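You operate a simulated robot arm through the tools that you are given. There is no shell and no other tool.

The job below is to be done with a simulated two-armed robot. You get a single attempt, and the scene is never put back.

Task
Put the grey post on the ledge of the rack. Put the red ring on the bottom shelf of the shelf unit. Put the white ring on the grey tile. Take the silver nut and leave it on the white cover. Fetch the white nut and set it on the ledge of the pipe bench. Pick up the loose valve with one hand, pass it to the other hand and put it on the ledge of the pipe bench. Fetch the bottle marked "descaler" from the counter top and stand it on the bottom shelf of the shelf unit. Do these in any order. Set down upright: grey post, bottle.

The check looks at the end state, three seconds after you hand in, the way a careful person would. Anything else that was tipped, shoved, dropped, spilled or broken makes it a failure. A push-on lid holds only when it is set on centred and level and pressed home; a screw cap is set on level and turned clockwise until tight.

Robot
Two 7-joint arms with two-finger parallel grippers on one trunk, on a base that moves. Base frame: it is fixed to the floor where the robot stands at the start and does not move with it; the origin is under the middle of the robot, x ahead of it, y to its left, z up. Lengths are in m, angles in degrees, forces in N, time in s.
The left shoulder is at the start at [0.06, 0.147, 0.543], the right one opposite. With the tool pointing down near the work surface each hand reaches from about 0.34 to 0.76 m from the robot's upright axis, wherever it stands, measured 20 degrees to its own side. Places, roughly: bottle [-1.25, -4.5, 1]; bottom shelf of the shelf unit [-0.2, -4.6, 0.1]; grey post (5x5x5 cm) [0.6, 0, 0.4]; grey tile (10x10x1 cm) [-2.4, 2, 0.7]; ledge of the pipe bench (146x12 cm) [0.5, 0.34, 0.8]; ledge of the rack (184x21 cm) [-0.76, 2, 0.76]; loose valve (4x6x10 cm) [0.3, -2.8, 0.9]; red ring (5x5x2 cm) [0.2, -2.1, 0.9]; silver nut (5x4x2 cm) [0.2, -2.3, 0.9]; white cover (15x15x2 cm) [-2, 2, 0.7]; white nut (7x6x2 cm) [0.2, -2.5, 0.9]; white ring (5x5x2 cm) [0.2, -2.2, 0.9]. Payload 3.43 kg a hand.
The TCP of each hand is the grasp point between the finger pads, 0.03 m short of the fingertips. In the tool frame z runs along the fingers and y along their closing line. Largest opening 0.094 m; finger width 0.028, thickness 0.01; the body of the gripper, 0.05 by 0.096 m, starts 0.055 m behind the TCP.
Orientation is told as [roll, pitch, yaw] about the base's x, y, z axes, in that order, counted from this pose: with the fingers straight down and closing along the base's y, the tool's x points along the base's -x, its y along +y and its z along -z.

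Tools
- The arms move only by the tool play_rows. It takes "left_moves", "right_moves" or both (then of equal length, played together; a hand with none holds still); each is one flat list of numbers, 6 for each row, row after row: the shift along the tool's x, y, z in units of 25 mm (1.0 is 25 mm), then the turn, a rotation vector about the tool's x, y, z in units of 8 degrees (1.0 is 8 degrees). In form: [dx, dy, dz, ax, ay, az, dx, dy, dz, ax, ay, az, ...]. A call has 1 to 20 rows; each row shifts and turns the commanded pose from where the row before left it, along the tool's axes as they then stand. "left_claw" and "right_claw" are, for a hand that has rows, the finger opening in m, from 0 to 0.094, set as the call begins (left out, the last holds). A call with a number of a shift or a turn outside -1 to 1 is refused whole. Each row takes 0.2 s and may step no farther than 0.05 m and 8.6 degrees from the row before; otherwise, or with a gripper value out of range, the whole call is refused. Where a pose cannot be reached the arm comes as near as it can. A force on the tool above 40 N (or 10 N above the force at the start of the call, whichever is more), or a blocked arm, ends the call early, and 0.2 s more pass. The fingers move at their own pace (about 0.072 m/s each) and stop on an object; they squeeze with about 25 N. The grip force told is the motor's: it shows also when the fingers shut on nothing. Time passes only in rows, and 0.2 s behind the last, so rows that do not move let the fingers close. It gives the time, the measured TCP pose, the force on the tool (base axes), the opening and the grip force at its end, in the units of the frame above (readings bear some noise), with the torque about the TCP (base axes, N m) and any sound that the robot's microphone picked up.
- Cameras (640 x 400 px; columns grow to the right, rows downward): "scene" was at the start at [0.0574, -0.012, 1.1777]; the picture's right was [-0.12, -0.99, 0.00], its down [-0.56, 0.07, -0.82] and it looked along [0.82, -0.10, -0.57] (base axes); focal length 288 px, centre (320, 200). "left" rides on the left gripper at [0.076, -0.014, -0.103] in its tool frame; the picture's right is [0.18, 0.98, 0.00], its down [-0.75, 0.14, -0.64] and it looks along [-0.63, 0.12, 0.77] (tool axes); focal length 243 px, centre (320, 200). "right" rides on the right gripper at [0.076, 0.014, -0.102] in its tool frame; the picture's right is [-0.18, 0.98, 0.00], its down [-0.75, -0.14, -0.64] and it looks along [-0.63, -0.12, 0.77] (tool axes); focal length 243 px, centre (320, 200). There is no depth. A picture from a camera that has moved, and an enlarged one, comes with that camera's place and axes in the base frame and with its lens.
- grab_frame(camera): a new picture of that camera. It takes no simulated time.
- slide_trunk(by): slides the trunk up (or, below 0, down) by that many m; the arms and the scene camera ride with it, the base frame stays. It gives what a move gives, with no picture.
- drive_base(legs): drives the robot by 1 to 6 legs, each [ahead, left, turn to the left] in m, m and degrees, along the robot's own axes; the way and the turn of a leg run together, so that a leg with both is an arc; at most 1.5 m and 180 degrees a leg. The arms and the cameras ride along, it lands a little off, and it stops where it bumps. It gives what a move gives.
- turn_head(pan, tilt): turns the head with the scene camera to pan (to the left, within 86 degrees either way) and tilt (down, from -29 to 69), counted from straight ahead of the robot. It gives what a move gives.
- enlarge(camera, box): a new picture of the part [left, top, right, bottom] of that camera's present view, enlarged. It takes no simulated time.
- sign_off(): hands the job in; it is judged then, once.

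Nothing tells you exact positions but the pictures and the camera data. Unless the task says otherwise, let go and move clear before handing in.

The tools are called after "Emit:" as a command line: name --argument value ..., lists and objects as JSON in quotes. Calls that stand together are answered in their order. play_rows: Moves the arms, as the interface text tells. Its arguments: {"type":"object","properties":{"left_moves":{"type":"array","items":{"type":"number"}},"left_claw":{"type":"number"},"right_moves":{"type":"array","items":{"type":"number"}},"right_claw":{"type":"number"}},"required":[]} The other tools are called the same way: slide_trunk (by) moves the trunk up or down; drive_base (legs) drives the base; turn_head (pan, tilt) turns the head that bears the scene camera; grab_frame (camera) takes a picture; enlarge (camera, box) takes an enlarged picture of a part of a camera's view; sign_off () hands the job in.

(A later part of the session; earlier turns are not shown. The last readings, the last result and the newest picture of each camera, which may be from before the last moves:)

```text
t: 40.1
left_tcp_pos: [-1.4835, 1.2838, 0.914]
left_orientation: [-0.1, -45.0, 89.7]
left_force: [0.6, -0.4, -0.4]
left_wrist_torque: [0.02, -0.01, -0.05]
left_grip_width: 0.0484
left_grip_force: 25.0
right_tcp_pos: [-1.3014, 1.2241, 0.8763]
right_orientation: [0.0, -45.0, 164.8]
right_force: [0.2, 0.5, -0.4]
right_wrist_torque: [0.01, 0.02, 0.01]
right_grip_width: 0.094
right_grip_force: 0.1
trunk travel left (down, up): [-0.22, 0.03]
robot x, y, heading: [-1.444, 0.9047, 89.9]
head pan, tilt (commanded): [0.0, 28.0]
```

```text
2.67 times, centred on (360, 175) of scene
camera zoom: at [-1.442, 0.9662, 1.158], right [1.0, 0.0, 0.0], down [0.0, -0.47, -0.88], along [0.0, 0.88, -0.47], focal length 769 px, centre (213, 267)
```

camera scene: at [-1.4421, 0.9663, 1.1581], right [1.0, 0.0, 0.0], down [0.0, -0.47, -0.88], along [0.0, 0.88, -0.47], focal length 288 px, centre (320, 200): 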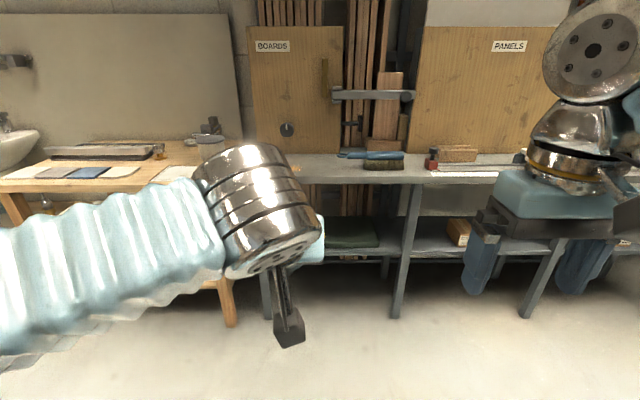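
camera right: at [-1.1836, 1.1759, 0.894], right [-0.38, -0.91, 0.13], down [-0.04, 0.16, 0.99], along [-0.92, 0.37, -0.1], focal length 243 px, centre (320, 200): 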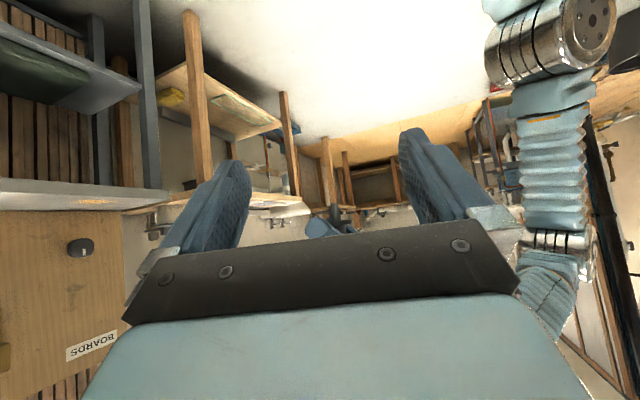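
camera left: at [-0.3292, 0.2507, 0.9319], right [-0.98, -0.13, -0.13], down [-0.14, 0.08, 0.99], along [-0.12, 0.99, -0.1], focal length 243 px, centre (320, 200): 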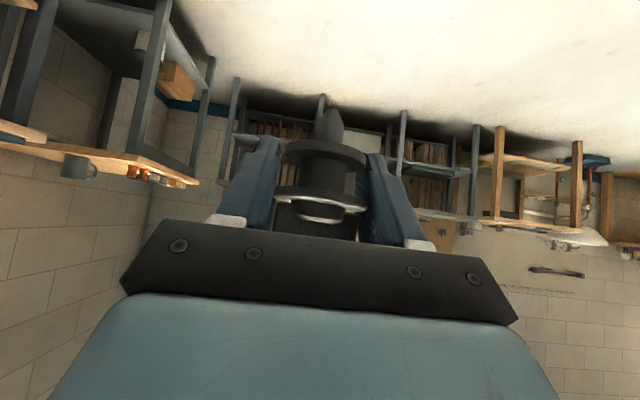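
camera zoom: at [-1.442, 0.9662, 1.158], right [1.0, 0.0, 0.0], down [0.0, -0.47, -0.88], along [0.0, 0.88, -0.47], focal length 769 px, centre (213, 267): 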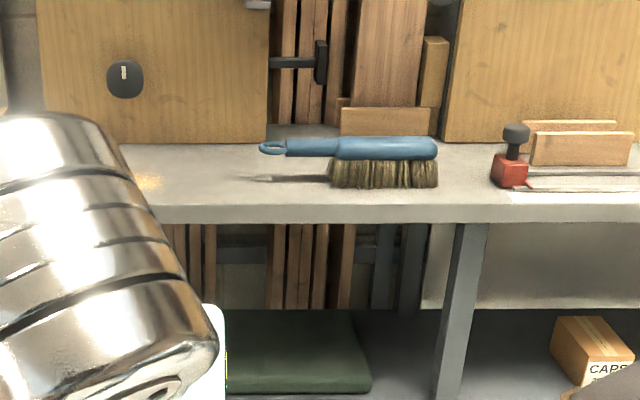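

The ledge is clear from the brush handle (x≈-1.38) to its left end. I'll extend both hands forward together, so the right camera keeps its side view, and then drive up to the rack.

Emit:
play_rows --left_moves '[-0.613, 0, 0.613, 0, -0.025, 0, -0.613, 0, 0.613, 0, -0.025, 0, -0.613, 0, 0.613, 0, -0.025, 0, -0.613, 0, 0.613, 0, -0.025, 0, -0.613, 0, 0.613, 0, -0.025, 0, -0.613, 0, 0.613, 0, -0.025, 0]' --right_moves '[-0.159, -0.837, 0.159, 0, 0, 0, -0.159, -0.837, 0.159, 0, 0, 0, -0.159, -0.837, 0.159, 0, 0, 0, -0.159, -0.837, 0.159, 0, 0, 0, -0.159, -0.837, 0.159, 0, 0, 0, -0.159, -0.837, 0.159, 0, 0, 0]'

Emit:
drive_base --legs '[[0.5, 0.07, 0]]'

Emit:
grab_frame --camera "scene"

Emit:
grab_frame --camera "right"

Emit:
grab_frame --camera "left"

```text
t: 41.5
left_tcp_pos: [-1.482, 1.4135, 0.9128]
left_orientation: [-0.1, -46.1, 89.8]
left_force: [1.0, -0.4, -0.5]
left_wrist_torque: [0.06, 0.02, 0.0]
left_grip_width: 0.0481
left_grip_force: 25.6
right_tcp_pos: [-1.3007, 1.3531, 0.8766]
right_orientation: [0.0, -45.0, 164.9]
right_force: [0.2, -0.6, 0.6]
right_wrist_torque: [0.03, 0.01, 0.04]
right_grip_width: 0.0937
right_grip_force: 0.1
trunk travel left (down, up): [-0.22, 0.03]
robot x, y, heading: [-1.442, 0.9066, 90.1]
head pan, tilt (commanded): [0.0, 28.0]
```

```text
t: 44.4
left_tcp_pos: [-1.5386, 1.9103, 0.9136]
left_orientation: [-0.1, -46.2, 88.7]
left_force: [-0.3, 0.1, -0.9]
left_wrist_torque: [0.03, 0.0, 0.01]
left_grip_width: 0.0481
left_grip_force: 24.9
right_tcp_pos: [-1.3565, 1.847, 0.8754]
right_orientation: [0.1, -45.0, 163.7]
right_force: [0.5, 1.0, -0.1]
right_wrist_torque: [-0.02, -0.01, 0.02]
right_grip_width: 0.0937
right_grip_force: 0.0
trunk travel left (down, up): [-0.22, 0.03]
robot x, y, heading: [-1.505, 1.4013, 88.7]
head pan, tilt (commanded): [0.0, 28.0]
```

```text
taken
camera scene: at [-1.5053, 1.4621, 1.158], right [1.0, -0.02, 0.0], down [-0.01, -0.47, -0.88], along [0.02, 0.88, -0.47], focal length 288 px, centre (320, 200)
```

scene: 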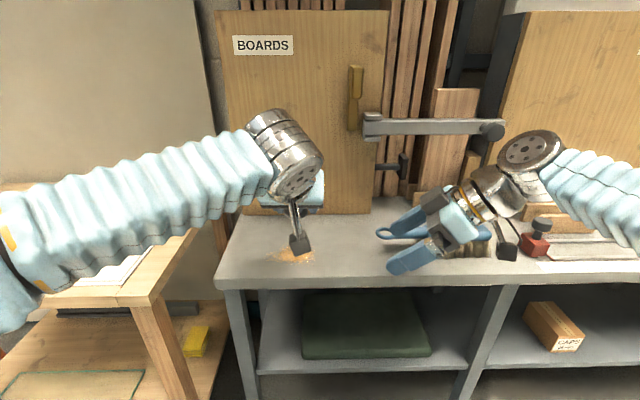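

```text
taken
camera right: at [-1.2397, 1.796, 0.8937], right [-0.4, -0.91, 0.13], down [-0.04, 0.16, 0.99], along [-0.92, 0.39, -0.1], focal length 243 px, centre (320, 200)
```

right: 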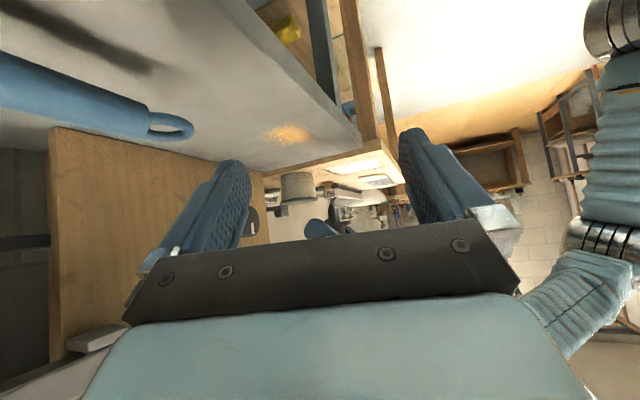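

```text
taken
camera left: at [-1.5266, 1.7829, 0.9301], right [-0.99, -0.11, -0.13], down [-0.14, 0.06, 0.99], along [-0.1, 0.99, -0.08], focal length 243 px, centre (320, 200)
```

left: 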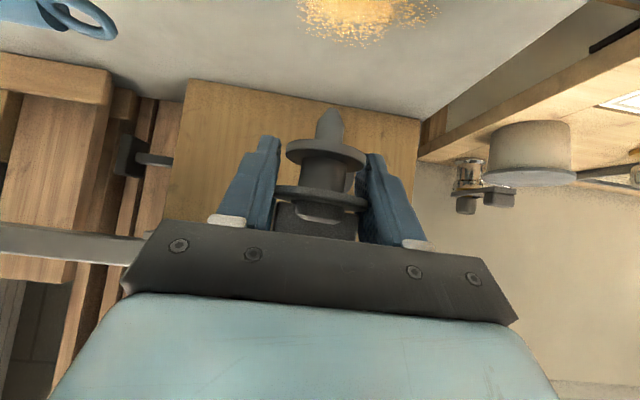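

There's a sawdust patch right at my planned spot (x≈-1.55), so I'll shift right to about x≈-1.465. That lies between the sawdust and the brush handle.

Emit:
drive_base --legs '[[0.04, -0.07, 1.0]]'

Emit:
grab_frame --camera "scene"

Emit:
grab_frame --camera "right"

Emit:
grab_frame --camera "left"

```text
t: 45.5
left_tcp_pos: [-1.4748, 1.9497, 0.9151]
left_orientation: [0.0, -46.2, 89.6]
left_force: [0.4, 0.0, -0.4]
left_wrist_torque: [-0.01, 0.02, -0.03]
left_grip_width: 0.0481
left_grip_force: 25.3
right_tcp_pos: [-1.2922, 1.8881, 0.8756]
right_orientation: [-0.1, -44.9, 164.6]
right_force: [-0.5, -1.0, 0.7]
right_wrist_torque: [-0.01, -0.01, 0.01]
right_grip_width: 0.0942
right_grip_force: 0.0
trunk travel left (down, up): [-0.22, 0.03]
robot x, y, heading: [-1.4333, 1.4419, 89.8]
head pan, tilt (commanded): [0.0, 28.0]
```

```text
taken
camera scene: at [-1.4354, 1.5013, 1.158], right [1.0, -0.01, 0.0], down [0.0, -0.47, -0.88], along [0.01, 0.88, -0.47], focal length 288 px, centre (320, 200)
```

scene: 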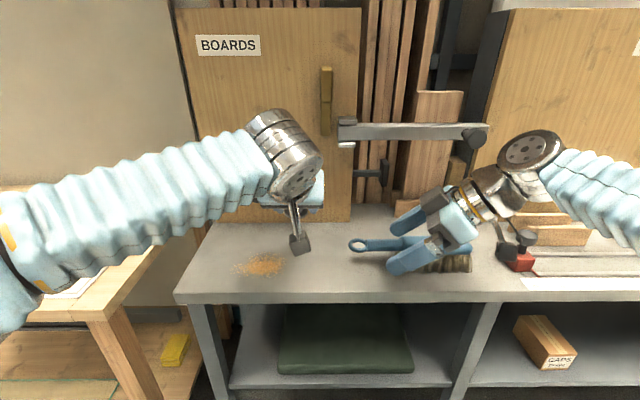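

```text
taken
camera right: at [-1.1751, 1.8395, 0.8938], right [-0.39, -0.91, 0.13], down [-0.04, 0.16, 0.99], along [-0.92, 0.38, -0.1], focal length 243 px, centre (320, 200)
```

right: 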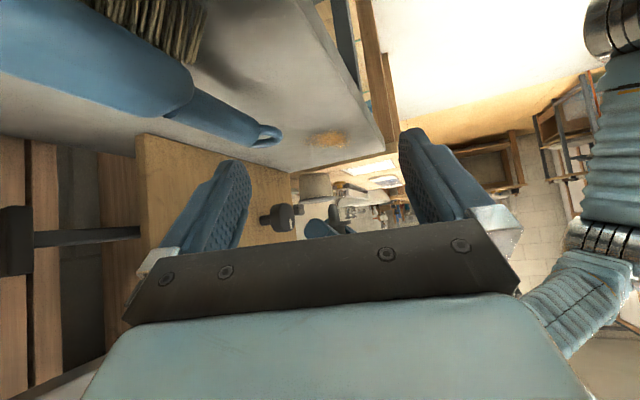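

```text
taken
camera left: at [-1.4617, 1.8218, 0.9301], right [-0.98, -0.12, -0.13], down [-0.14, 0.06, 0.99], along [-0.11, 0.99, -0.08], focal length 243 px, centre (320, 200)
```

left: 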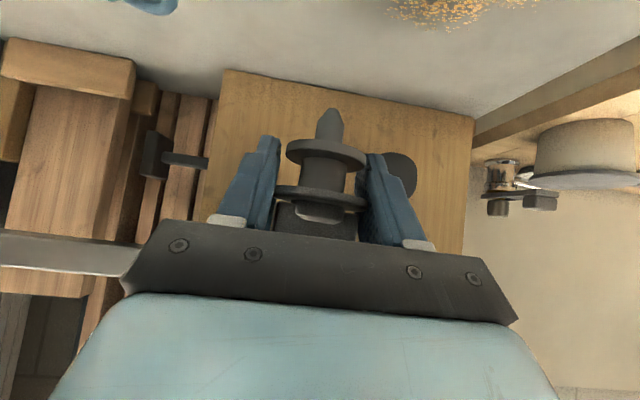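

The spot below the post is clear. I'm lowering to just above the ledge.

Emit:
play_rows --left_moves '[0.52, -0.064, 0.498, 0, 0, 0, 0.52, -0.064, 0.498, 0, 0, 0, 0.52, -0.064, 0.498, 0, 0, 0, 0.52, -0.064, 0.498, 0, 0, 0, 0.52, -0.064, 0.498, 0, 0, 0]'

Emit:
grab_frame --camera "left"

Emit:
enlarge --camera "right" --box '[260, 120, 388, 200]'

```text
t: 46.7
left_tcp_pos: [-1.4668, 1.9523, 0.824]
left_orientation: [0.0, -46.2, 89.7]
left_force: [-0.8, 0.7, -0.4]
left_wrist_torque: [-0.03, -0.01, -0.04]
left_grip_width: 0.0481
left_grip_force: 25.3
right_tcp_pos: [-1.2921, 1.8869, 0.8758]
right_orientation: [0.0, -45.1, 164.5]
right_force: [-0.2, -0.8, -0.5]
right_wrist_torque: [0.0, -0.01, -0.03]
right_grip_width: 0.0942
right_grip_force: 0.2
trunk travel left (down, up): [-0.22, 0.03]
robot x, y, heading: [-1.4389, 1.4417, 89.7]
head pan, tilt (commanded): [0.0, 28.0]
```

```text
taken
camera left: at [-1.4543, 1.8235, 0.8402], right [-0.98, -0.12, -0.13], down [-0.14, 0.06, 0.99], along [-0.11, 0.99, -0.08], focal length 243 px, centre (320, 200)
```

left: 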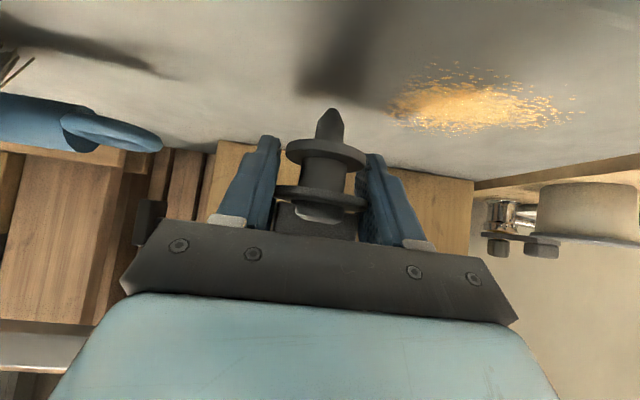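

```text
5.00 times, centred on (324, 160) of right
camera zoom: at [-1.175, 1.8395, 0.8937], right [-0.39, -0.91, 0.13], down [-0.04, 0.16, 0.99], along [-0.92, 0.38, -0.1], focal length 1213 px, centre (300, 400)
```

zoom: 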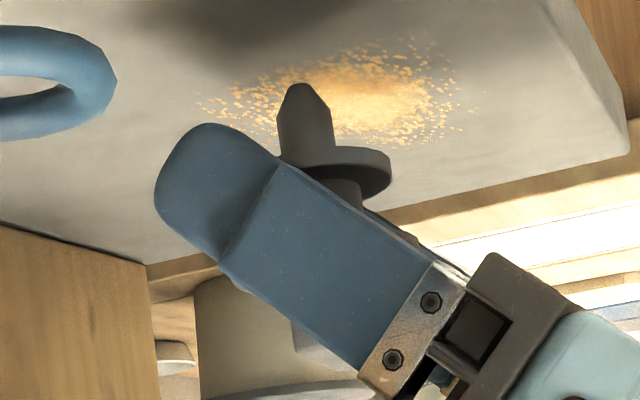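

The tip is about 2 cm above the ledge. I'll lower in small steps and watch the force.

Emit:
play_rows --left_moves '[0.115, 0, 0.111, 0, 0, 0, 0.115, 0, 0.111, 0, 0, 0, 0.115, 0, 0.111, 0, 0, 0]'

Emit:
enlarge --camera "left" --box '[240, 60, 400, 160]'

Emit:
enlarge --camera "right" --box '[260, 120, 388, 200]'

```text
t: 47.5
left_tcp_pos: [-1.4656, 1.9507, 0.8101]
left_orientation: [0.1, -46.3, 89.6]
left_force: [-0.3, 0.3, -1.5]
left_wrist_torque: [0.0, -0.01, -0.02]
left_grip_width: 0.0482
left_grip_force: 24.8
right_tcp_pos: [-1.2922, 1.8881, 0.8756]
right_orientation: [0.0, -45.0, 164.6]
right_force: [-0.5, 0.2, -0.2]
right_wrist_torque: [0.02, -0.01, 0.02]
right_grip_width: 0.0942
right_grip_force: 0.0
trunk travel left (down, up): [-0.22, 0.03]
robot x, y, heading: [-1.4375, 1.4402, 90.0]
head pan, tilt (commanded): [0.0, 28.0]
```

```text
4.00 times, centred on (320, 110) of left
camera zoom: at [-1.4539, 1.8231, 0.8281], right [-0.98, -0.12, -0.13], down [-0.14, 0.06, 0.99], along [-0.11, 0.99, -0.08], focal length 970 px, centre (320, 560)
```

zoom: 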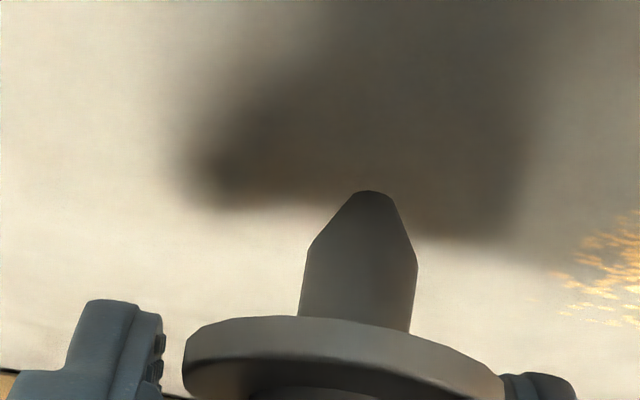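

```text
5.00 times, centred on (324, 160) of right
camera zoom: at [-1.175, 1.8396, 0.8937], right [-0.39, -0.91, 0.13], down [-0.04, 0.16, 0.99], along [-0.92, 0.38, -0.1], focal length 1213 px, centre (300, 400)
```

zoom: 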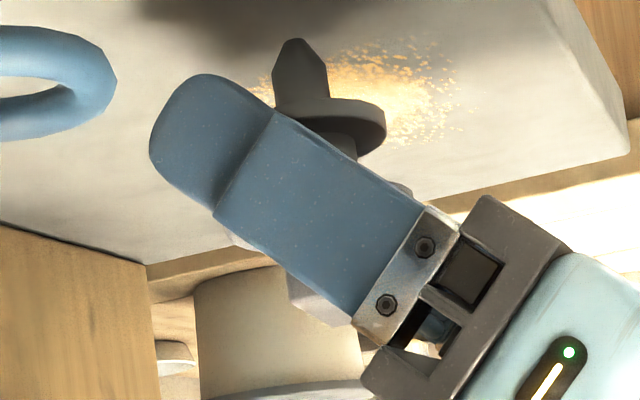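

Emit:
play_rows --left_moves '[0.087, 0, 0.083, 0, 0, 0, 0, 0, 0, 0, 0, 0]'

Emit:
play_rows --left_moves '[0.058, 0, 0.055, 0, 0, 0, 0, 0, 0, 0, 0, 0]'

Emit:
enlarge --camera "right" --box '[260, 120, 388, 200]'

Emit:
enlarge --camera "left" --box '[240, 60, 400, 160]'

```text
t: 48.1
left_tcp_pos: [-1.4661, 1.9496, 0.8082]
left_orientation: [0.0, -46.3, 89.6]
left_force: [0.8, 0.7, -1.4]
left_wrist_torque: [0.02, -0.01, -0.01]
left_grip_width: 0.0478
left_grip_force: 25.2
right_tcp_pos: [-1.2912, 1.8886, 0.8762]
right_orientation: [0.0, -45.0, 164.7]
right_force: [-0.7, 0.1, -0.3]
right_wrist_torque: [0.01, 0.0, 0.01]
right_grip_width: 0.0939
right_grip_force: 0.1
trunk travel left (down, up): [-0.22, 0.03]
robot x, y, heading: [-1.4367, 1.4416, 89.5]
head pan, tilt (commanded): [0.0, 28.0]
```

```text
t: 48.7
left_tcp_pos: [-1.4668, 1.9508, 0.8061]
left_orientation: [0.0, -46.2, 89.7]
left_force: [0.1, 0.2, -0.7]
left_wrist_torque: [0.0, -0.01, 0.0]
left_grip_width: 0.0483
left_grip_force: 25.4
right_tcp_pos: [-1.292, 1.8878, 0.876]
right_orientation: [0.0, -45.0, 164.6]
right_force: [-0.1, 0.4, -0.5]
right_wrist_torque: [0.01, -0.01, -0.01]
right_grip_width: 0.094
right_grip_force: 0.1
trunk travel left (down, up): [-0.22, 0.03]
robot x, y, heading: [-1.4364, 1.4385, 89.6]
head pan, tilt (commanded): [0.0, 28.0]
```

```text
5.00 times, centred on (324, 160) of right
camera zoom: at [-1.175, 1.8396, 0.8937], right [-0.39, -0.91, 0.13], down [-0.04, 0.16, 0.99], along [-0.92, 0.38, -0.1], focal length 1213 px, centre (300, 400)
```

zoom: 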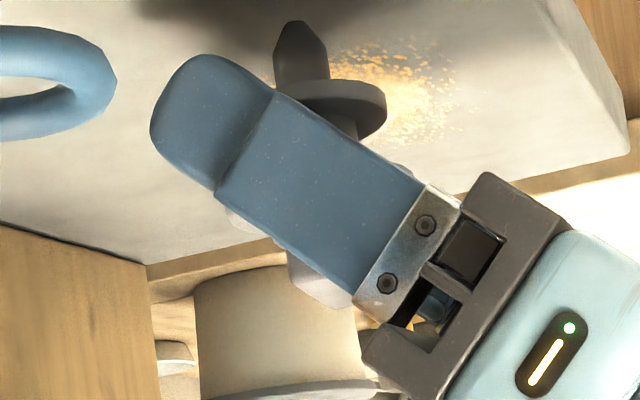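

```text
4.00 times, centred on (320, 110) of left
camera zoom: at [-1.4542, 1.8223, 0.8232], right [-0.98, -0.12, -0.13], down [-0.14, 0.06, 0.99], along [-0.11, 0.99, -0.08], focal length 970 px, centre (320, 560)
```

zoom: 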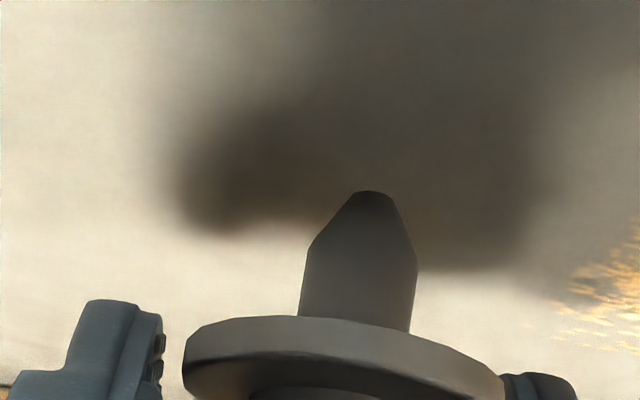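

Emit:
play_rows --left_moves '[0.058, 0, 0.055, 0, 0, 0, 0, 0, 0, 0, 0, 0]'

Emit:
play_rows --left_moves '[0.058, 0, 0.055, 0, 0, 0, 0, 0, 0, 0, 0, 0]'

Emit:
play_rows --left_moves '[0.043, 0, 0.041, 0, 0, 0, 0, 0, 0, 0, 0, 0]'

Emit:
enlarge --camera "left" --box '[240, 60, 400, 160]'

```text
t: 49.3
left_tcp_pos: [-1.4668, 1.9502, 0.8046]
left_orientation: [0.0, -46.1, 89.6]
left_force: [0.5, -0.2, -0.2]
left_wrist_torque: [0.02, 0.0, 0.0]
left_grip_width: 0.0482
left_grip_force: 24.9
right_tcp_pos: [-1.2939, 1.8886, 0.8762]
right_orientation: [0.1, -45.1, 164.6]
right_force: [-0.6, 0.3, -0.8]
right_wrist_torque: [-0.02, -0.01, -0.01]
right_grip_width: 0.0941
right_grip_force: 0.2
trunk travel left (down, up): [-0.22, 0.03]
robot x, y, heading: [-1.434, 1.4448, 89.7]
head pan, tilt (commanded): [0.0, 28.0]
```

```text
t: 49.9
left_tcp_pos: [-1.4668, 1.9493, 0.8036]
left_orientation: [0.0, -46.2, 89.7]
left_force: [0.1, -0.8, -0.3]
left_wrist_torque: [-0.01, 0.0, 0.01]
left_grip_width: 0.0483
left_grip_force: 24.6
right_tcp_pos: [-1.2913, 1.8881, 0.8753]
right_orientation: [0.0, -45.0, 164.6]
right_force: [-0.2, -0.2, 0.1]
right_wrist_torque: [0.01, -0.03, 0.01]
right_grip_width: 0.094
right_grip_force: 0.1
trunk travel left (down, up): [-0.22, 0.03]
robot x, y, heading: [-1.434, 1.4429, 89.6]
head pan, tilt (commanded): [0.0, 28.0]
```

```text
t: 50.5
left_tcp_pos: [-1.4669, 1.9487, 0.8018]
left_orientation: [0.0, -46.3, 89.6]
left_force: [-0.8, 0.5, 6.2]
left_wrist_torque: [0.01, 0.02, -0.02]
left_grip_width: 0.0477
left_grip_force: 25.2
right_tcp_pos: [-1.2916, 1.8891, 0.8772]
right_orientation: [0.0, -45.0, 164.5]
right_force: [0.9, -0.3, -0.3]
right_wrist_torque: [-0.01, 0.02, 0.02]
right_grip_width: 0.0943
right_grip_force: 0.1
trunk travel left (down, up): [-0.22, 0.03]
robot x, y, heading: [-1.4356, 1.4374, 89.5]
head pan, tilt (commanded): [0.0, 28.0]
```

```text
4.00 times, centred on (320, 110) of left
camera zoom: at [-1.4538, 1.8216, 0.8181], right [-0.98, -0.12, -0.13], down [-0.14, 0.06, 0.99], along [-0.11, 0.99, -0.07], focal length 970 px, centre (320, 560)
```

zoom: 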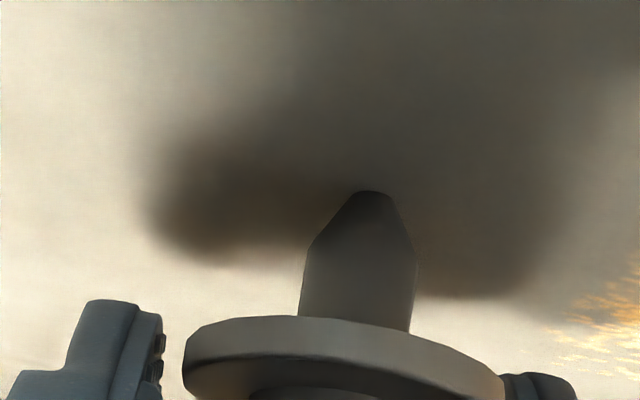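

Contact is felt at 6 N, with the TCP at z=0.802. I'll check that the post is vertical from the side before letting go.

Emit:
enlarge --camera "right" --box '[296, 108, 360, 148]'

```text
10.00 times, centred on (328, 128) of right
camera zoom: at [-1.175, 1.8393, 0.8939], right [-0.39, -0.91, 0.13], down [-0.04, 0.16, 0.99], along [-0.92, 0.38, -0.1], focal length 2426 px, centre (240, 920)
```

zoom: 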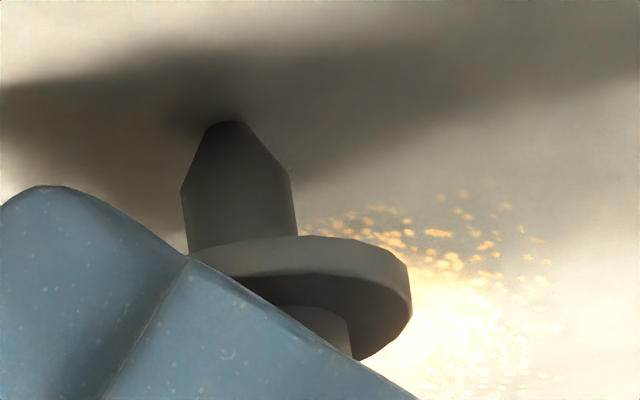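

The post is vertical within half a degree. I'll take off most of the pressing force and then open the fingers a little.

Emit:
play_rows --left_moves '[-0.03, 0, -0.028, 0, 0, 0, 0, 0, 0, 0, 0, 0]'

Emit:
play_rows --left_moves '[0, 0, 0, 0, 0, 0, 0, 0, 0, 0, 0, 0, 0, 0, 0, 0, 0, 0]' --left_claw 0.056

Emit:
enlarge --camera "right" --box '[260, 100, 388, 180]'

Emit:
grab_frame --camera "left"

```text
t: 51.1
left_tcp_pos: [-1.4652, 1.9496, 0.8022]
left_orientation: [0.0, -46.0, 89.7]
left_force: [-0.6, -0.3, -0.9]
left_wrist_torque: [0.02, -0.03, 0.05]
left_grip_width: 0.048
left_grip_force: 25.4
right_tcp_pos: [-1.2932, 1.8877, 0.8749]
right_orientation: [-0.1, -45.0, 164.6]
right_force: [-0.5, -0.5, -0.2]
right_wrist_torque: [0.02, -0.07, 0.0]
right_grip_width: 0.094
right_grip_force: 0.1
trunk travel left (down, up): [-0.22, 0.03]
robot x, y, heading: [-1.4359, 1.443, 89.5]
head pan, tilt (commanded): [0.0, 28.0]
```

```text
t: 51.9
left_tcp_pos: [-1.4654, 1.9483, 0.803]
left_orientation: [0.0, -46.3, 89.7]
left_force: [-0.4, -0.8, 0.0]
left_wrist_torque: [0.01, -0.01, 0.0]
left_grip_width: 0.0562
left_grip_force: 0.1
right_tcp_pos: [-1.2921, 1.8874, 0.8757]
right_orientation: [0.0, -45.0, 164.6]
right_force: [-0.2, 0.3, -0.6]
right_wrist_torque: [0.02, 0.02, 0.0]
right_grip_width: 0.094
right_grip_force: 0.0
trunk travel left (down, up): [-0.22, 0.03]
robot x, y, heading: [-1.4389, 1.4387, 89.6]
head pan, tilt (commanded): [0.0, 28.0]
```

```text
5.00 times, centred on (324, 140) of right
camera zoom: at [-1.175, 1.8395, 0.8937], right [-0.39, -0.91, 0.13], down [-0.04, 0.16, 0.99], along [-0.92, 0.38, -0.1], focal length 1213 px, centre (300, 500)
```

zoom: 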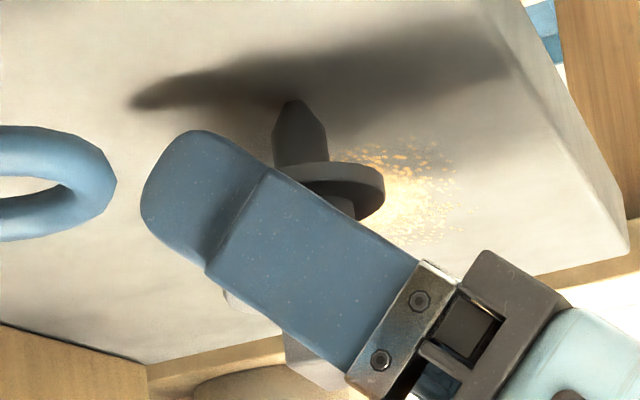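

```text
taken
camera left: at [-1.4532, 1.8215, 0.819], right [-0.98, -0.12, -0.13], down [-0.14, 0.06, 0.99], along [-0.11, 0.99, -0.08], focal length 243 px, centre (320, 200)
```

left: 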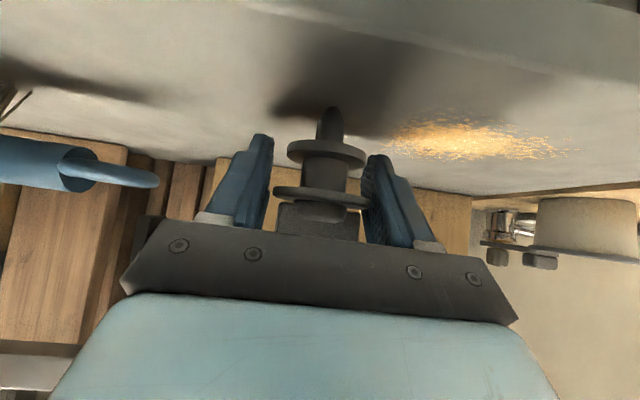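

The post stays standing. I'll open wider and check again.

Emit:
play_rows --left_moves '[0, 0, 0, 0, 0, 0, 0, 0, 0, 0, 0, 0, 0, 0, 0, 0, 0, 0]' --left_claw 0.085

Emit:
grab_frame --camera "left"

Emit:
enlarge --camera "right" --box '[260, 100, 388, 180]'

```text
t: 52.7
left_tcp_pos: [-1.4666, 1.9477, 0.8039]
left_orientation: [-0.1, -46.2, 89.6]
left_force: [-0.1, 0.3, 0.1]
left_wrist_torque: [-0.01, 0.0, -0.01]
left_grip_width: 0.085
left_grip_force: 0.2
right_tcp_pos: [-1.2926, 1.888, 0.8752]
right_orientation: [0.0, -44.9, 164.6]
right_force: [-0.3, 0.4, 0.3]
right_wrist_torque: [0.03, -0.02, -0.01]
right_grip_width: 0.0939
right_grip_force: 0.0
trunk travel left (down, up): [-0.22, 0.03]
robot x, y, heading: [-1.4366, 1.4436, 89.6]
head pan, tilt (commanded): [0.0, 28.0]
```

```text
taken
camera left: at [-1.4532, 1.8215, 0.819], right [-0.98, -0.12, -0.13], down [-0.14, 0.06, 0.99], along [-0.11, 0.99, -0.08], focal length 243 px, centre (320, 200)
```

left: 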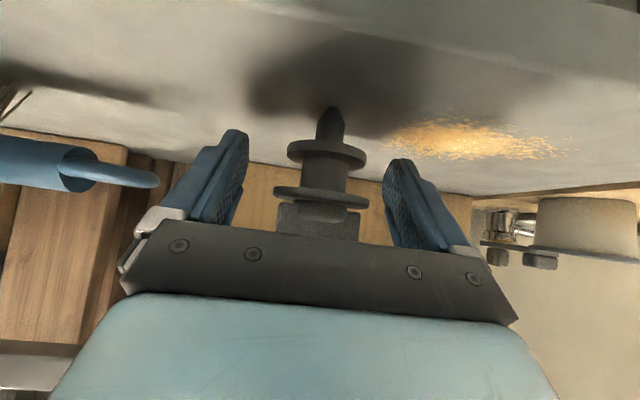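

```text
5.00 times, centred on (324, 140) of right
camera zoom: at [-1.175, 1.8395, 0.8937], right [-0.39, -0.91, 0.13], down [-0.04, 0.16, 0.99], along [-0.92, 0.38, -0.1], focal length 1213 px, centre (300, 500)
```

zoom: 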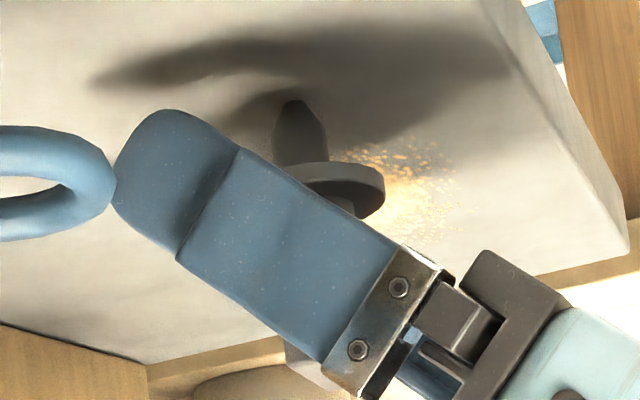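

It is standing freely. I'm backing the left hand straight out along the tool axis.

Emit:
play_rows --left_moves '[0, 0, -0.3, 0, 0, 0, 0, 0, -0.5, 0, 0, 0, 0, 0, -0.7, 0, 0, 0, 0, 0, -0.9, 0, 0, 0, 0, 0, -0.9, 0, 0, 0, 0, 0, -0.9, 0, 0, 0, 0, 0, -0.9, 0, 0, 0]'

Emit:
grab_frame --camera "scene"

Emit:
grab_frame --camera "right"

Emit:
grab_frame --camera "left"

```text
t: 54.3
left_tcp_pos: [-1.4659, 1.859, 0.8893]
left_orientation: [0.1, -46.1, 89.7]
left_force: [0.0, 0.3, -0.1]
left_wrist_torque: [-0.03, 0.02, 0.01]
left_grip_width: 0.0851
left_grip_force: 0.2
right_tcp_pos: [-1.2923, 1.888, 0.8753]
right_orientation: [0.0, -45.0, 164.6]
right_force: [0.8, 0.7, 0.3]
right_wrist_torque: [-0.03, 0.0, 0.02]
right_grip_width: 0.094
right_grip_force: 0.0
trunk travel left (down, up): [-0.22, 0.03]
robot x, y, heading: [-1.4356, 1.4402, 89.6]
head pan, tilt (commanded): [0.0, 28.0]
```

```text
taken
camera scene: at [-1.4352, 1.5015, 1.158], right [1.0, -0.01, 0.0], down [0.0, -0.47, -0.88], along [0.01, 0.88, -0.47], focal length 288 px, centre (320, 200)
```

scene: 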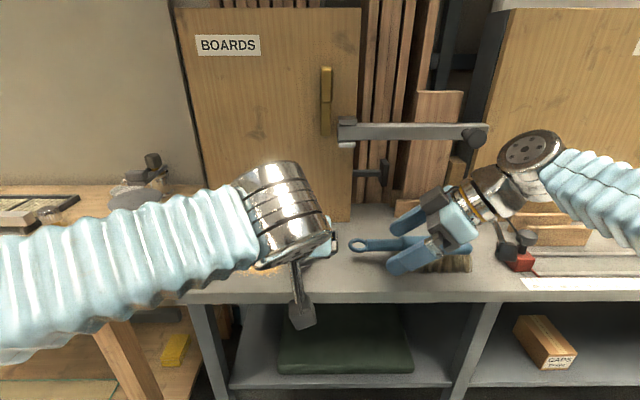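

```text
taken
camera right: at [-1.1749, 1.8396, 0.8936], right [-0.39, -0.91, 0.13], down [-0.04, 0.16, 0.99], along [-0.92, 0.38, -0.1], focal length 243 px, centre (320, 200)
```

right: 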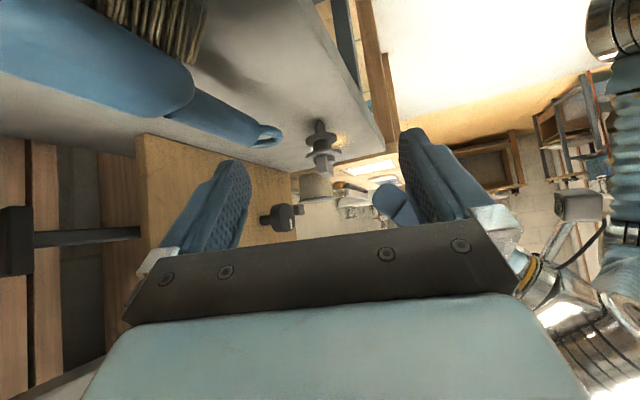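

```text
taken
camera left: at [-1.4545, 1.7305, 0.9068], right [-0.98, -0.12, -0.13], down [-0.14, 0.06, 0.99], along [-0.11, 0.99, -0.08], focal length 243 px, centre (320, 200)
```

left: 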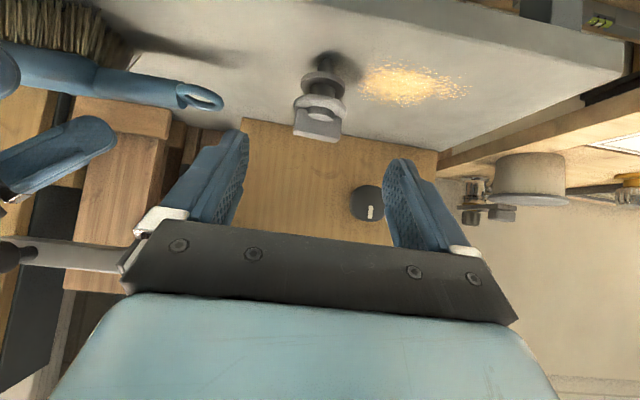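

The grey post stands upright on the rack ledge. I'll back away, set both hands pointing down again and look at the table with the tile and cover.

Emit:
drive_base --legs '[[-0.5, 0, 0]]'

Emit:
play_rows --left_moves '[0, 0, 0, 0, 0.825, 0, 0, 0, 0, 0, 0.825, 0, 0, 0, 0, 0, 0.825, 0, 0, 0, 0, 0, 0.825, 0, 0, 0, 0, 0, 0.825, 0, 0, 0, 0, 0, 0.825, 0, 0, 0, 0, 0, 0.825, 0]' --left_claw 0.094 --right_moves '[0, 0, 0, 0, 0.804, 0, 0, 0, 0, 0, 0.804, 0, 0, 0, 0, 0, 0.804, 0, 0, 0, 0, 0, 0.804, 0, 0, 0, 0, 0, 0.804, 0, 0, 0, 0, 0, 0.804, 0, 0, 0, 0, 0, 0.804, 0]'

Emit:
play_rows --right_moves '[0, 0, 0, 0, 0, 0.9375, 0, 0, 0, 0, 0, 0.9375, 0, 0, 0, 0, 0, 0.9375, 0, 0, 0, 0, 0, 0.9375, 0, 0, 0, 0, 0, 0.9375, 0, 0, 0, 0, 0, 0.9375, 0, 0, 0, 0, 0, 0.9375, 0, 0, 0, 0, 0, 0.9375, 0, 0, 0, 0, 0, 0.9375, 0, 0, 0, 0, 0, 0.9375]'

Emit:
turn_head --pan 35 --tilt 20

Emit:
grab_frame --camera "scene"

```text
t: 57.2
left_tcp_pos: [-1.4724, 1.3546, 0.8918]
left_orientation: [0.0, -46.3, 90.2]
left_force: [0.1, 0.6, -1.4]
left_wrist_torque: [0.0, 0.01, 0.0]
left_grip_width: 0.0849
left_grip_force: 0.1
right_tcp_pos: [-1.298, 1.3848, 0.8758]
right_orientation: [0.1, -45.0, 165.2]
right_force: [-0.2, -0.2, -0.6]
right_wrist_torque: [0.01, -0.01, 0.0]
right_grip_width: 0.0942
right_grip_force: 0.1
trunk travel left (down, up): [-0.22, 0.03]
robot x, y, heading: [-1.4412, 0.9384, 90.1]
head pan, tilt (commanded): [0.0, 28.0]
```

```text
t: 58.8
left_tcp_pos: [-1.4731, 1.3537, 0.8913]
left_orientation: [0.1, 0.0, 90.2]
left_force: [-0.2, 0.0, 0.9]
left_wrist_torque: [-0.03, 0.01, 0.01]
left_grip_width: 0.0942
left_grip_force: 0.2
right_tcp_pos: [-1.2975, 1.3842, 0.8758]
right_orientation: [0.0, 0.1, 165.2]
right_force: [0.2, 0.2, -0.1]
right_wrist_torque: [0.02, 0.01, 0.02]
right_grip_width: 0.0942
right_grip_force: 0.1
trunk travel left (down, up): [-0.22, 0.03]
robot x, y, heading: [-1.4343, 0.9372, 89.9]
head pan, tilt (commanded): [0.0, 28.0]
```

```text
t: 61.0
left_tcp_pos: [-1.4723, 1.3529, 0.8915]
left_orientation: [0.1, -0.1, 90.2]
left_force: [0.0, 1.5, -0.6]
left_wrist_torque: [-0.01, 0.02, 0.01]
left_grip_width: 0.0939
left_grip_force: 0.0
right_tcp_pos: [-1.2973, 1.3852, 0.8755]
right_orientation: [0.0, 0.0, 90.2]
right_force: [0.0, -0.3, 0.0]
right_wrist_torque: [-0.05, 0.0, 0.01]
right_grip_width: 0.094
right_grip_force: 0.1
trunk travel left (down, up): [-0.22, 0.03]
robot x, y, heading: [-1.4358, 0.9394, 90.2]
head pan, tilt (commanded): [0.0, 28.0]
```

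```text
t: 62.0
left_tcp_pos: [-1.4717, 1.3534, 0.8905]
left_orientation: [0.0, 0.0, 90.2]
left_force: [-0.2, 0.0, -0.3]
left_wrist_torque: [0.02, -0.02, 0.04]
left_grip_width: 0.0944
left_grip_force: 0.0
right_tcp_pos: [-1.2969, 1.3848, 0.8747]
right_orientation: [-0.1, 0.0, 90.1]
right_force: [0.4, -0.7, -0.5]
right_wrist_torque: [-0.01, -0.01, -0.02]
right_grip_width: 0.0941
right_grip_force: 0.0
trunk travel left (down, up): [-0.22, 0.03]
robot x, y, heading: [-1.4377, 0.9413, 90.4]
head pan, tilt (commanded): [35.0, 20.0]
```

```text
taken
camera scene: at [-1.4899, 0.9822, 1.1709], right [0.82, 0.58, 0.0], down [0.2, -0.28, -0.94], along [-0.54, 0.77, -0.34], focal length 288 px, centre (320, 200)
```

scene: 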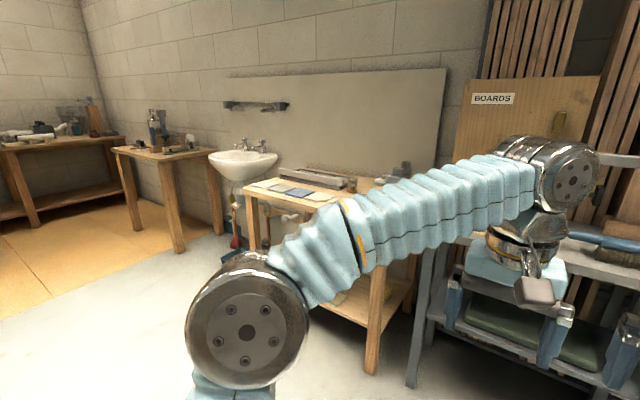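

The post is done. Next I'll lift the hands a bit for clearance and drive to the workbench, where the rings, nuts and valve lie.

Emit:
play_rows --left_moves '[0.4, 0, -0.8, 0, 0, 0, 0.4, 0, -0.8, 0, 0, 0, 0.4, 0, -0.8, 0, 0, 0, 0.4, 0, -0.8, 0, 0, 0]' --right_moves '[0.6, -0.6, -0.8, 0, 0, 0, 0.6, -0.6, -0.8, 0, 0, 0, 0.6, -0.6, -0.8, 0, 0, 0, 0.6, -0.6, -0.8, 0, 0, 0]'

Emit:
slide_trunk --by 0.03

Emit:
drive_base --legs '[[0, 0, -90], [0.94, -0.8, 0], [0, -1.3, 0], [0, -0.8, 0]]'

Emit:
turn_head --pan -20 --tilt 30

Emit:
grab_frame --camera "scene"

```text
t: 63.0
left_tcp_pos: [-1.4714, 1.3227, 0.948]
left_orientation: [-0.1, 0.0, 90.2]
left_force: [0.4, -0.3, 0.1]
left_wrist_torque: [0.0, 0.0, -0.03]
left_grip_width: 0.0941
left_grip_force: 0.2
left hand out of reach, approached as far as the arm can: row 4
right_tcp_pos: [-1.2389, 1.3232, 0.9558]
right_orientation: [0.0, 0.0, 90.3]
right_force: [0.6, -0.2, 0.1]
right_wrist_torque: [-0.01, 0.01, -0.01]
right_grip_width: 0.094
right_grip_force: 0.1
trunk travel left (down, up): [-0.22, 0.03]
robot x, y, heading: [-1.4359, 0.9367, 90.1]
head pan, tilt (commanded): [35.0, 20.0]
```

```text
t: 63.8
left_tcp_pos: [-1.4711, 1.3234, 0.979]
left_orientation: [0.0, 0.0, 90.3]
left_force: [-0.2, 0.2, -0.4]
left_wrist_torque: [0.03, -0.01, -0.01]
left_grip_width: 0.0937
left_grip_force: 0.1
right_tcp_pos: [-1.2375, 1.3236, 0.9853]
right_orientation: [0.1, 0.0, 90.2]
right_force: [0.5, -0.7, 0.2]
right_wrist_torque: [-0.04, 0.04, 0.04]
right_grip_width: 0.0941
right_grip_force: 0.1
trunk travel left (down, up): [-0.25, 0.0]
robot x, y, heading: [-1.4378, 0.9368, 90.3]
head pan, tilt (commanded): [35.0, 20.0]
```

```text
t: 83.9
left_tcp_pos: [-0.1045, -1.931, 0.9782]
left_orientation: [0.0, 0.0, -0.7]
left_force: [0.7, -0.2, 0.3]
left_wrist_torque: [0.01, -0.02, 0.02]
left_grip_width: 0.0941
left_grip_force: 0.0
right_tcp_pos: [-0.109, -2.1641, 0.986]
right_orientation: [0.0, 0.2, -0.8]
right_force: [-0.5, -0.9, 0.0]
right_wrist_torque: [-0.03, -0.02, 0.0]
right_grip_width: 0.0941
right_grip_force: 0.0
trunk travel left (down, up): [-0.25, 0.0]
robot x, y, heading: [-0.4942, -1.9623, -0.9]
head pan, tilt (commanded): [35.0, 20.0]
```

```text
t: 85.1
left_tcp_pos: [-0.1045, -1.9319, 0.9792]
left_orientation: [0.0, 0.0, -0.8]
left_force: [-0.7, 0.5, -0.5]
left_wrist_torque: [0.04, 0.0, 0.0]
left_grip_width: 0.094
left_grip_force: 0.0
right_tcp_pos: [-0.1088, -2.165, 0.9854]
right_orientation: [0.0, 0.0, -0.7]
right_force: [0.8, 0.5, -0.7]
right_wrist_torque: [-0.01, 0.02, 0.01]
right_grip_width: 0.0939
right_grip_force: 0.1
trunk travel left (down, up): [-0.25, 0.0]
robot x, y, heading: [-0.4933, -1.9582, -0.6]
head pan, tilt (commanded): [-20.0, 30.0]
```

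```text
taken
camera scene: at [-0.4373, -1.9936, 1.1849], right [-0.35, -0.94, 0.0], down [-0.47, 0.18, -0.87], along [0.81, -0.31, -0.5], focal length 288 px, centre (320, 200)
```

scene: 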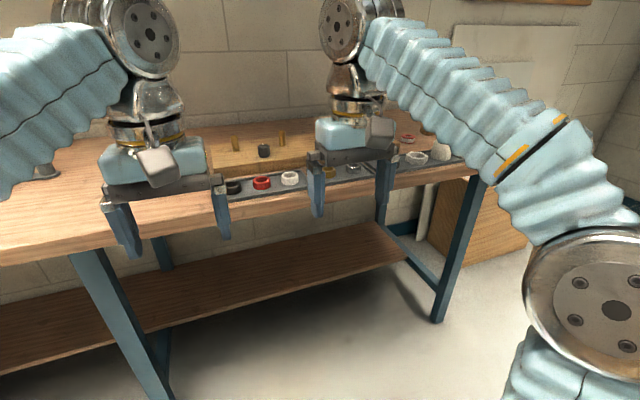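

I can see a tray along the front edge of the workbench with rings and nuts in a row. I'll zoom in to tell them apart.

Emit:
enlarge --camera "scene" --box '[210, 110, 466, 240]'

Emit:
grab_frame --camera "right"

Emit:
grab_frame --camera "left"

```text
2.50 times, centred on (338, 175) of scene
camera zoom: at [-0.4373, -1.9936, 1.1849], right [-0.35, -0.94, 0.0], down [-0.47, 0.18, -0.87], along [0.81, -0.31, -0.5], focal length 721 px, centre (275, 262)
```

zoom: 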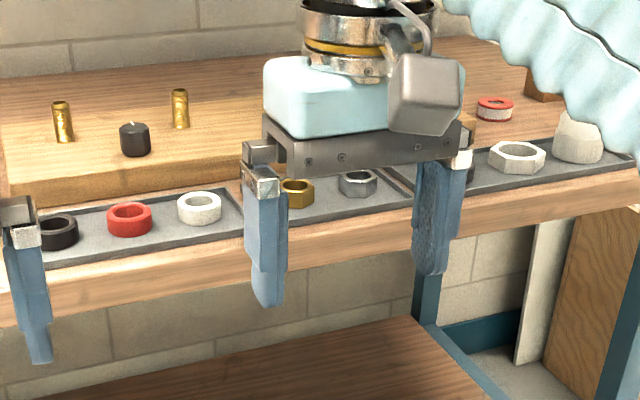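

```text
taken
camera right: at [-0.1852, -2.1507, 1.0872], right [0.2, 0.98, 0.0], down [0.75, -0.15, 0.64], along [0.63, -0.13, -0.77], focal length 243 px, centre (320, 200)
```

right: 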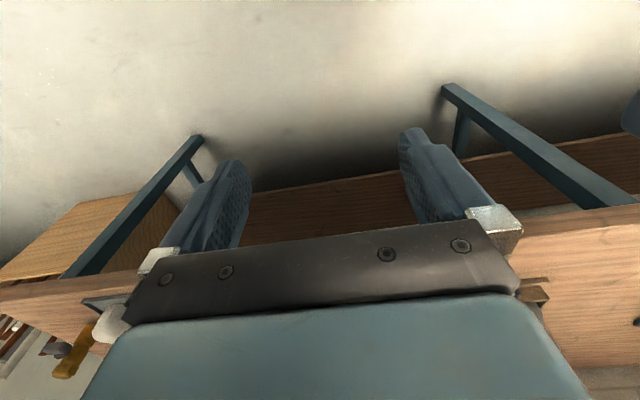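

```text
taken
camera left: at [-0.182, -1.9463, 1.0816], right [-0.17, 0.99, 0.0], down [0.76, 0.13, 0.64], along [0.63, 0.11, -0.77], focal length 243 px, centre (320, 200)
```

left: 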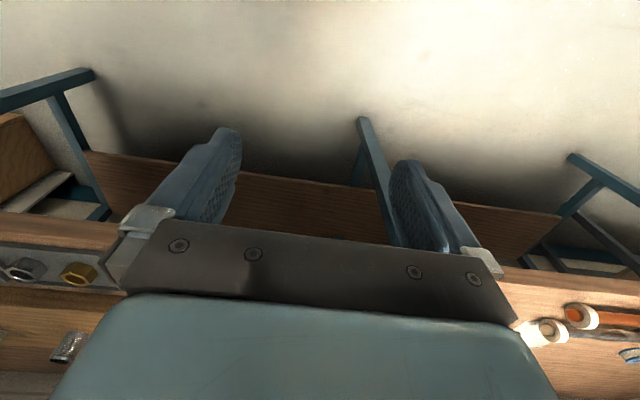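

The trays hold, left to right: black, red and white rings, then gold and silver nuts, then the white nut further right. I'll move so the red ring is in front of the left hand.

Emit:
drive_base --legs '[[0.12, -0.28, 0.7]]'

Emit:
turn_head --pan 0 --tilt 40

Emit:
grab_frame --camera "scene"

Emit:
grab_frame --camera "left"

Emit:
grab_frame --camera "right"

```text
t: 87.2
left_tcp_pos: [0.0118, -2.2168, 0.9788]
left_orientation: [0.0, 0.0, -0.2]
left_force: [0.1, -0.2, 0.5]
left_wrist_torque: [0.03, 0.01, 0.0]
left_grip_width: 0.0939
left_grip_force: 0.1
right_tcp_pos: [0.0094, -2.4495, 0.9843]
right_orientation: [0.0, -0.1, -0.3]
right_force: [0.7, 1.3, -0.3]
right_wrist_torque: [0.0, 0.02, 0.02]
right_grip_width: 0.0942
right_grip_force: 0.1
trunk travel left (down, up): [-0.25, 0.0]
robot x, y, heading: [-0.3765, -2.2476, -0.1]
head pan, tilt (commanded): [-20.0, 30.0]
```

```text
t: 88.0
left_tcp_pos: [0.0122, -2.2177, 0.9793]
left_orientation: [0.1, 0.0, -0.2]
left_force: [0.1, -0.5, -0.2]
left_wrist_torque: [-0.01, 0.0, 0.01]
left_grip_width: 0.0938
left_grip_force: 0.1
right_tcp_pos: [0.0096, -2.4486, 0.9847]
right_orientation: [0.0, 0.0, -0.3]
right_force: [-0.3, 0.2, 0.5]
right_wrist_torque: [0.02, -0.02, 0.04]
right_grip_width: 0.0938
right_grip_force: 0.1
trunk travel left (down, up): [-0.25, 0.0]
robot x, y, heading: [-0.376, -2.2484, -0.0]
head pan, tilt (commanded): [0.0, 40.0]
```

```text
taken
camera scene: at [-0.3199, -2.2493, 1.1695], right [-0.01, -1.0, 0.0], down [-0.64, 0.0, -0.77], along [0.77, 0.0, -0.64], focal length 288 px, centre (320, 200)
```

scene: 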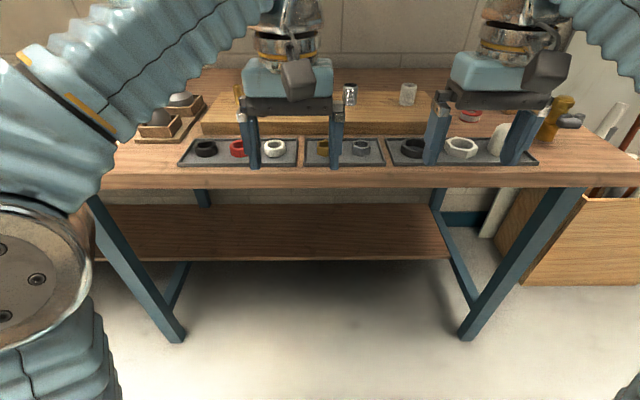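

```text
taken
camera left: at [-0.0652, -2.2305, 1.0816], right [-0.18, 0.98, 0.0], down [0.75, 0.14, 0.64], along [0.63, 0.12, -0.77], focal length 243 px, centre (320, 200)
```

left: 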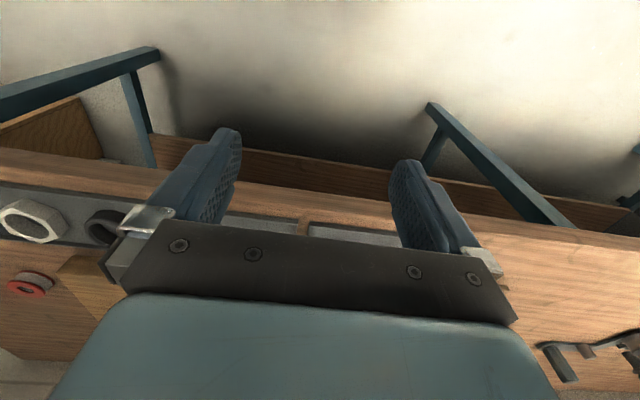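

```text
taken
camera right: at [-0.0665, -2.4349, 1.0872], right [0.19, 0.98, 0.0], down [0.75, -0.14, 0.64], along [0.63, -0.12, -0.77], focal length 243 px, centre (320, 200)
```

right: 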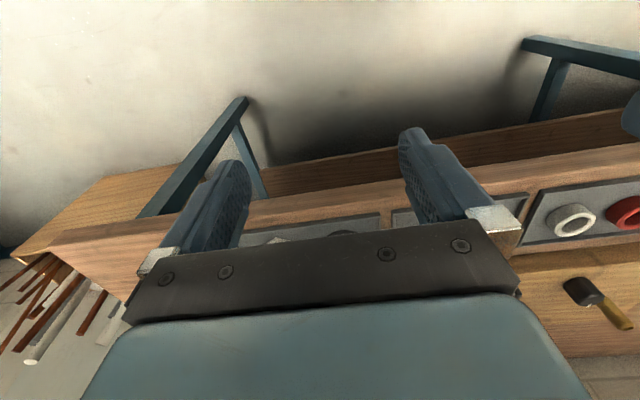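

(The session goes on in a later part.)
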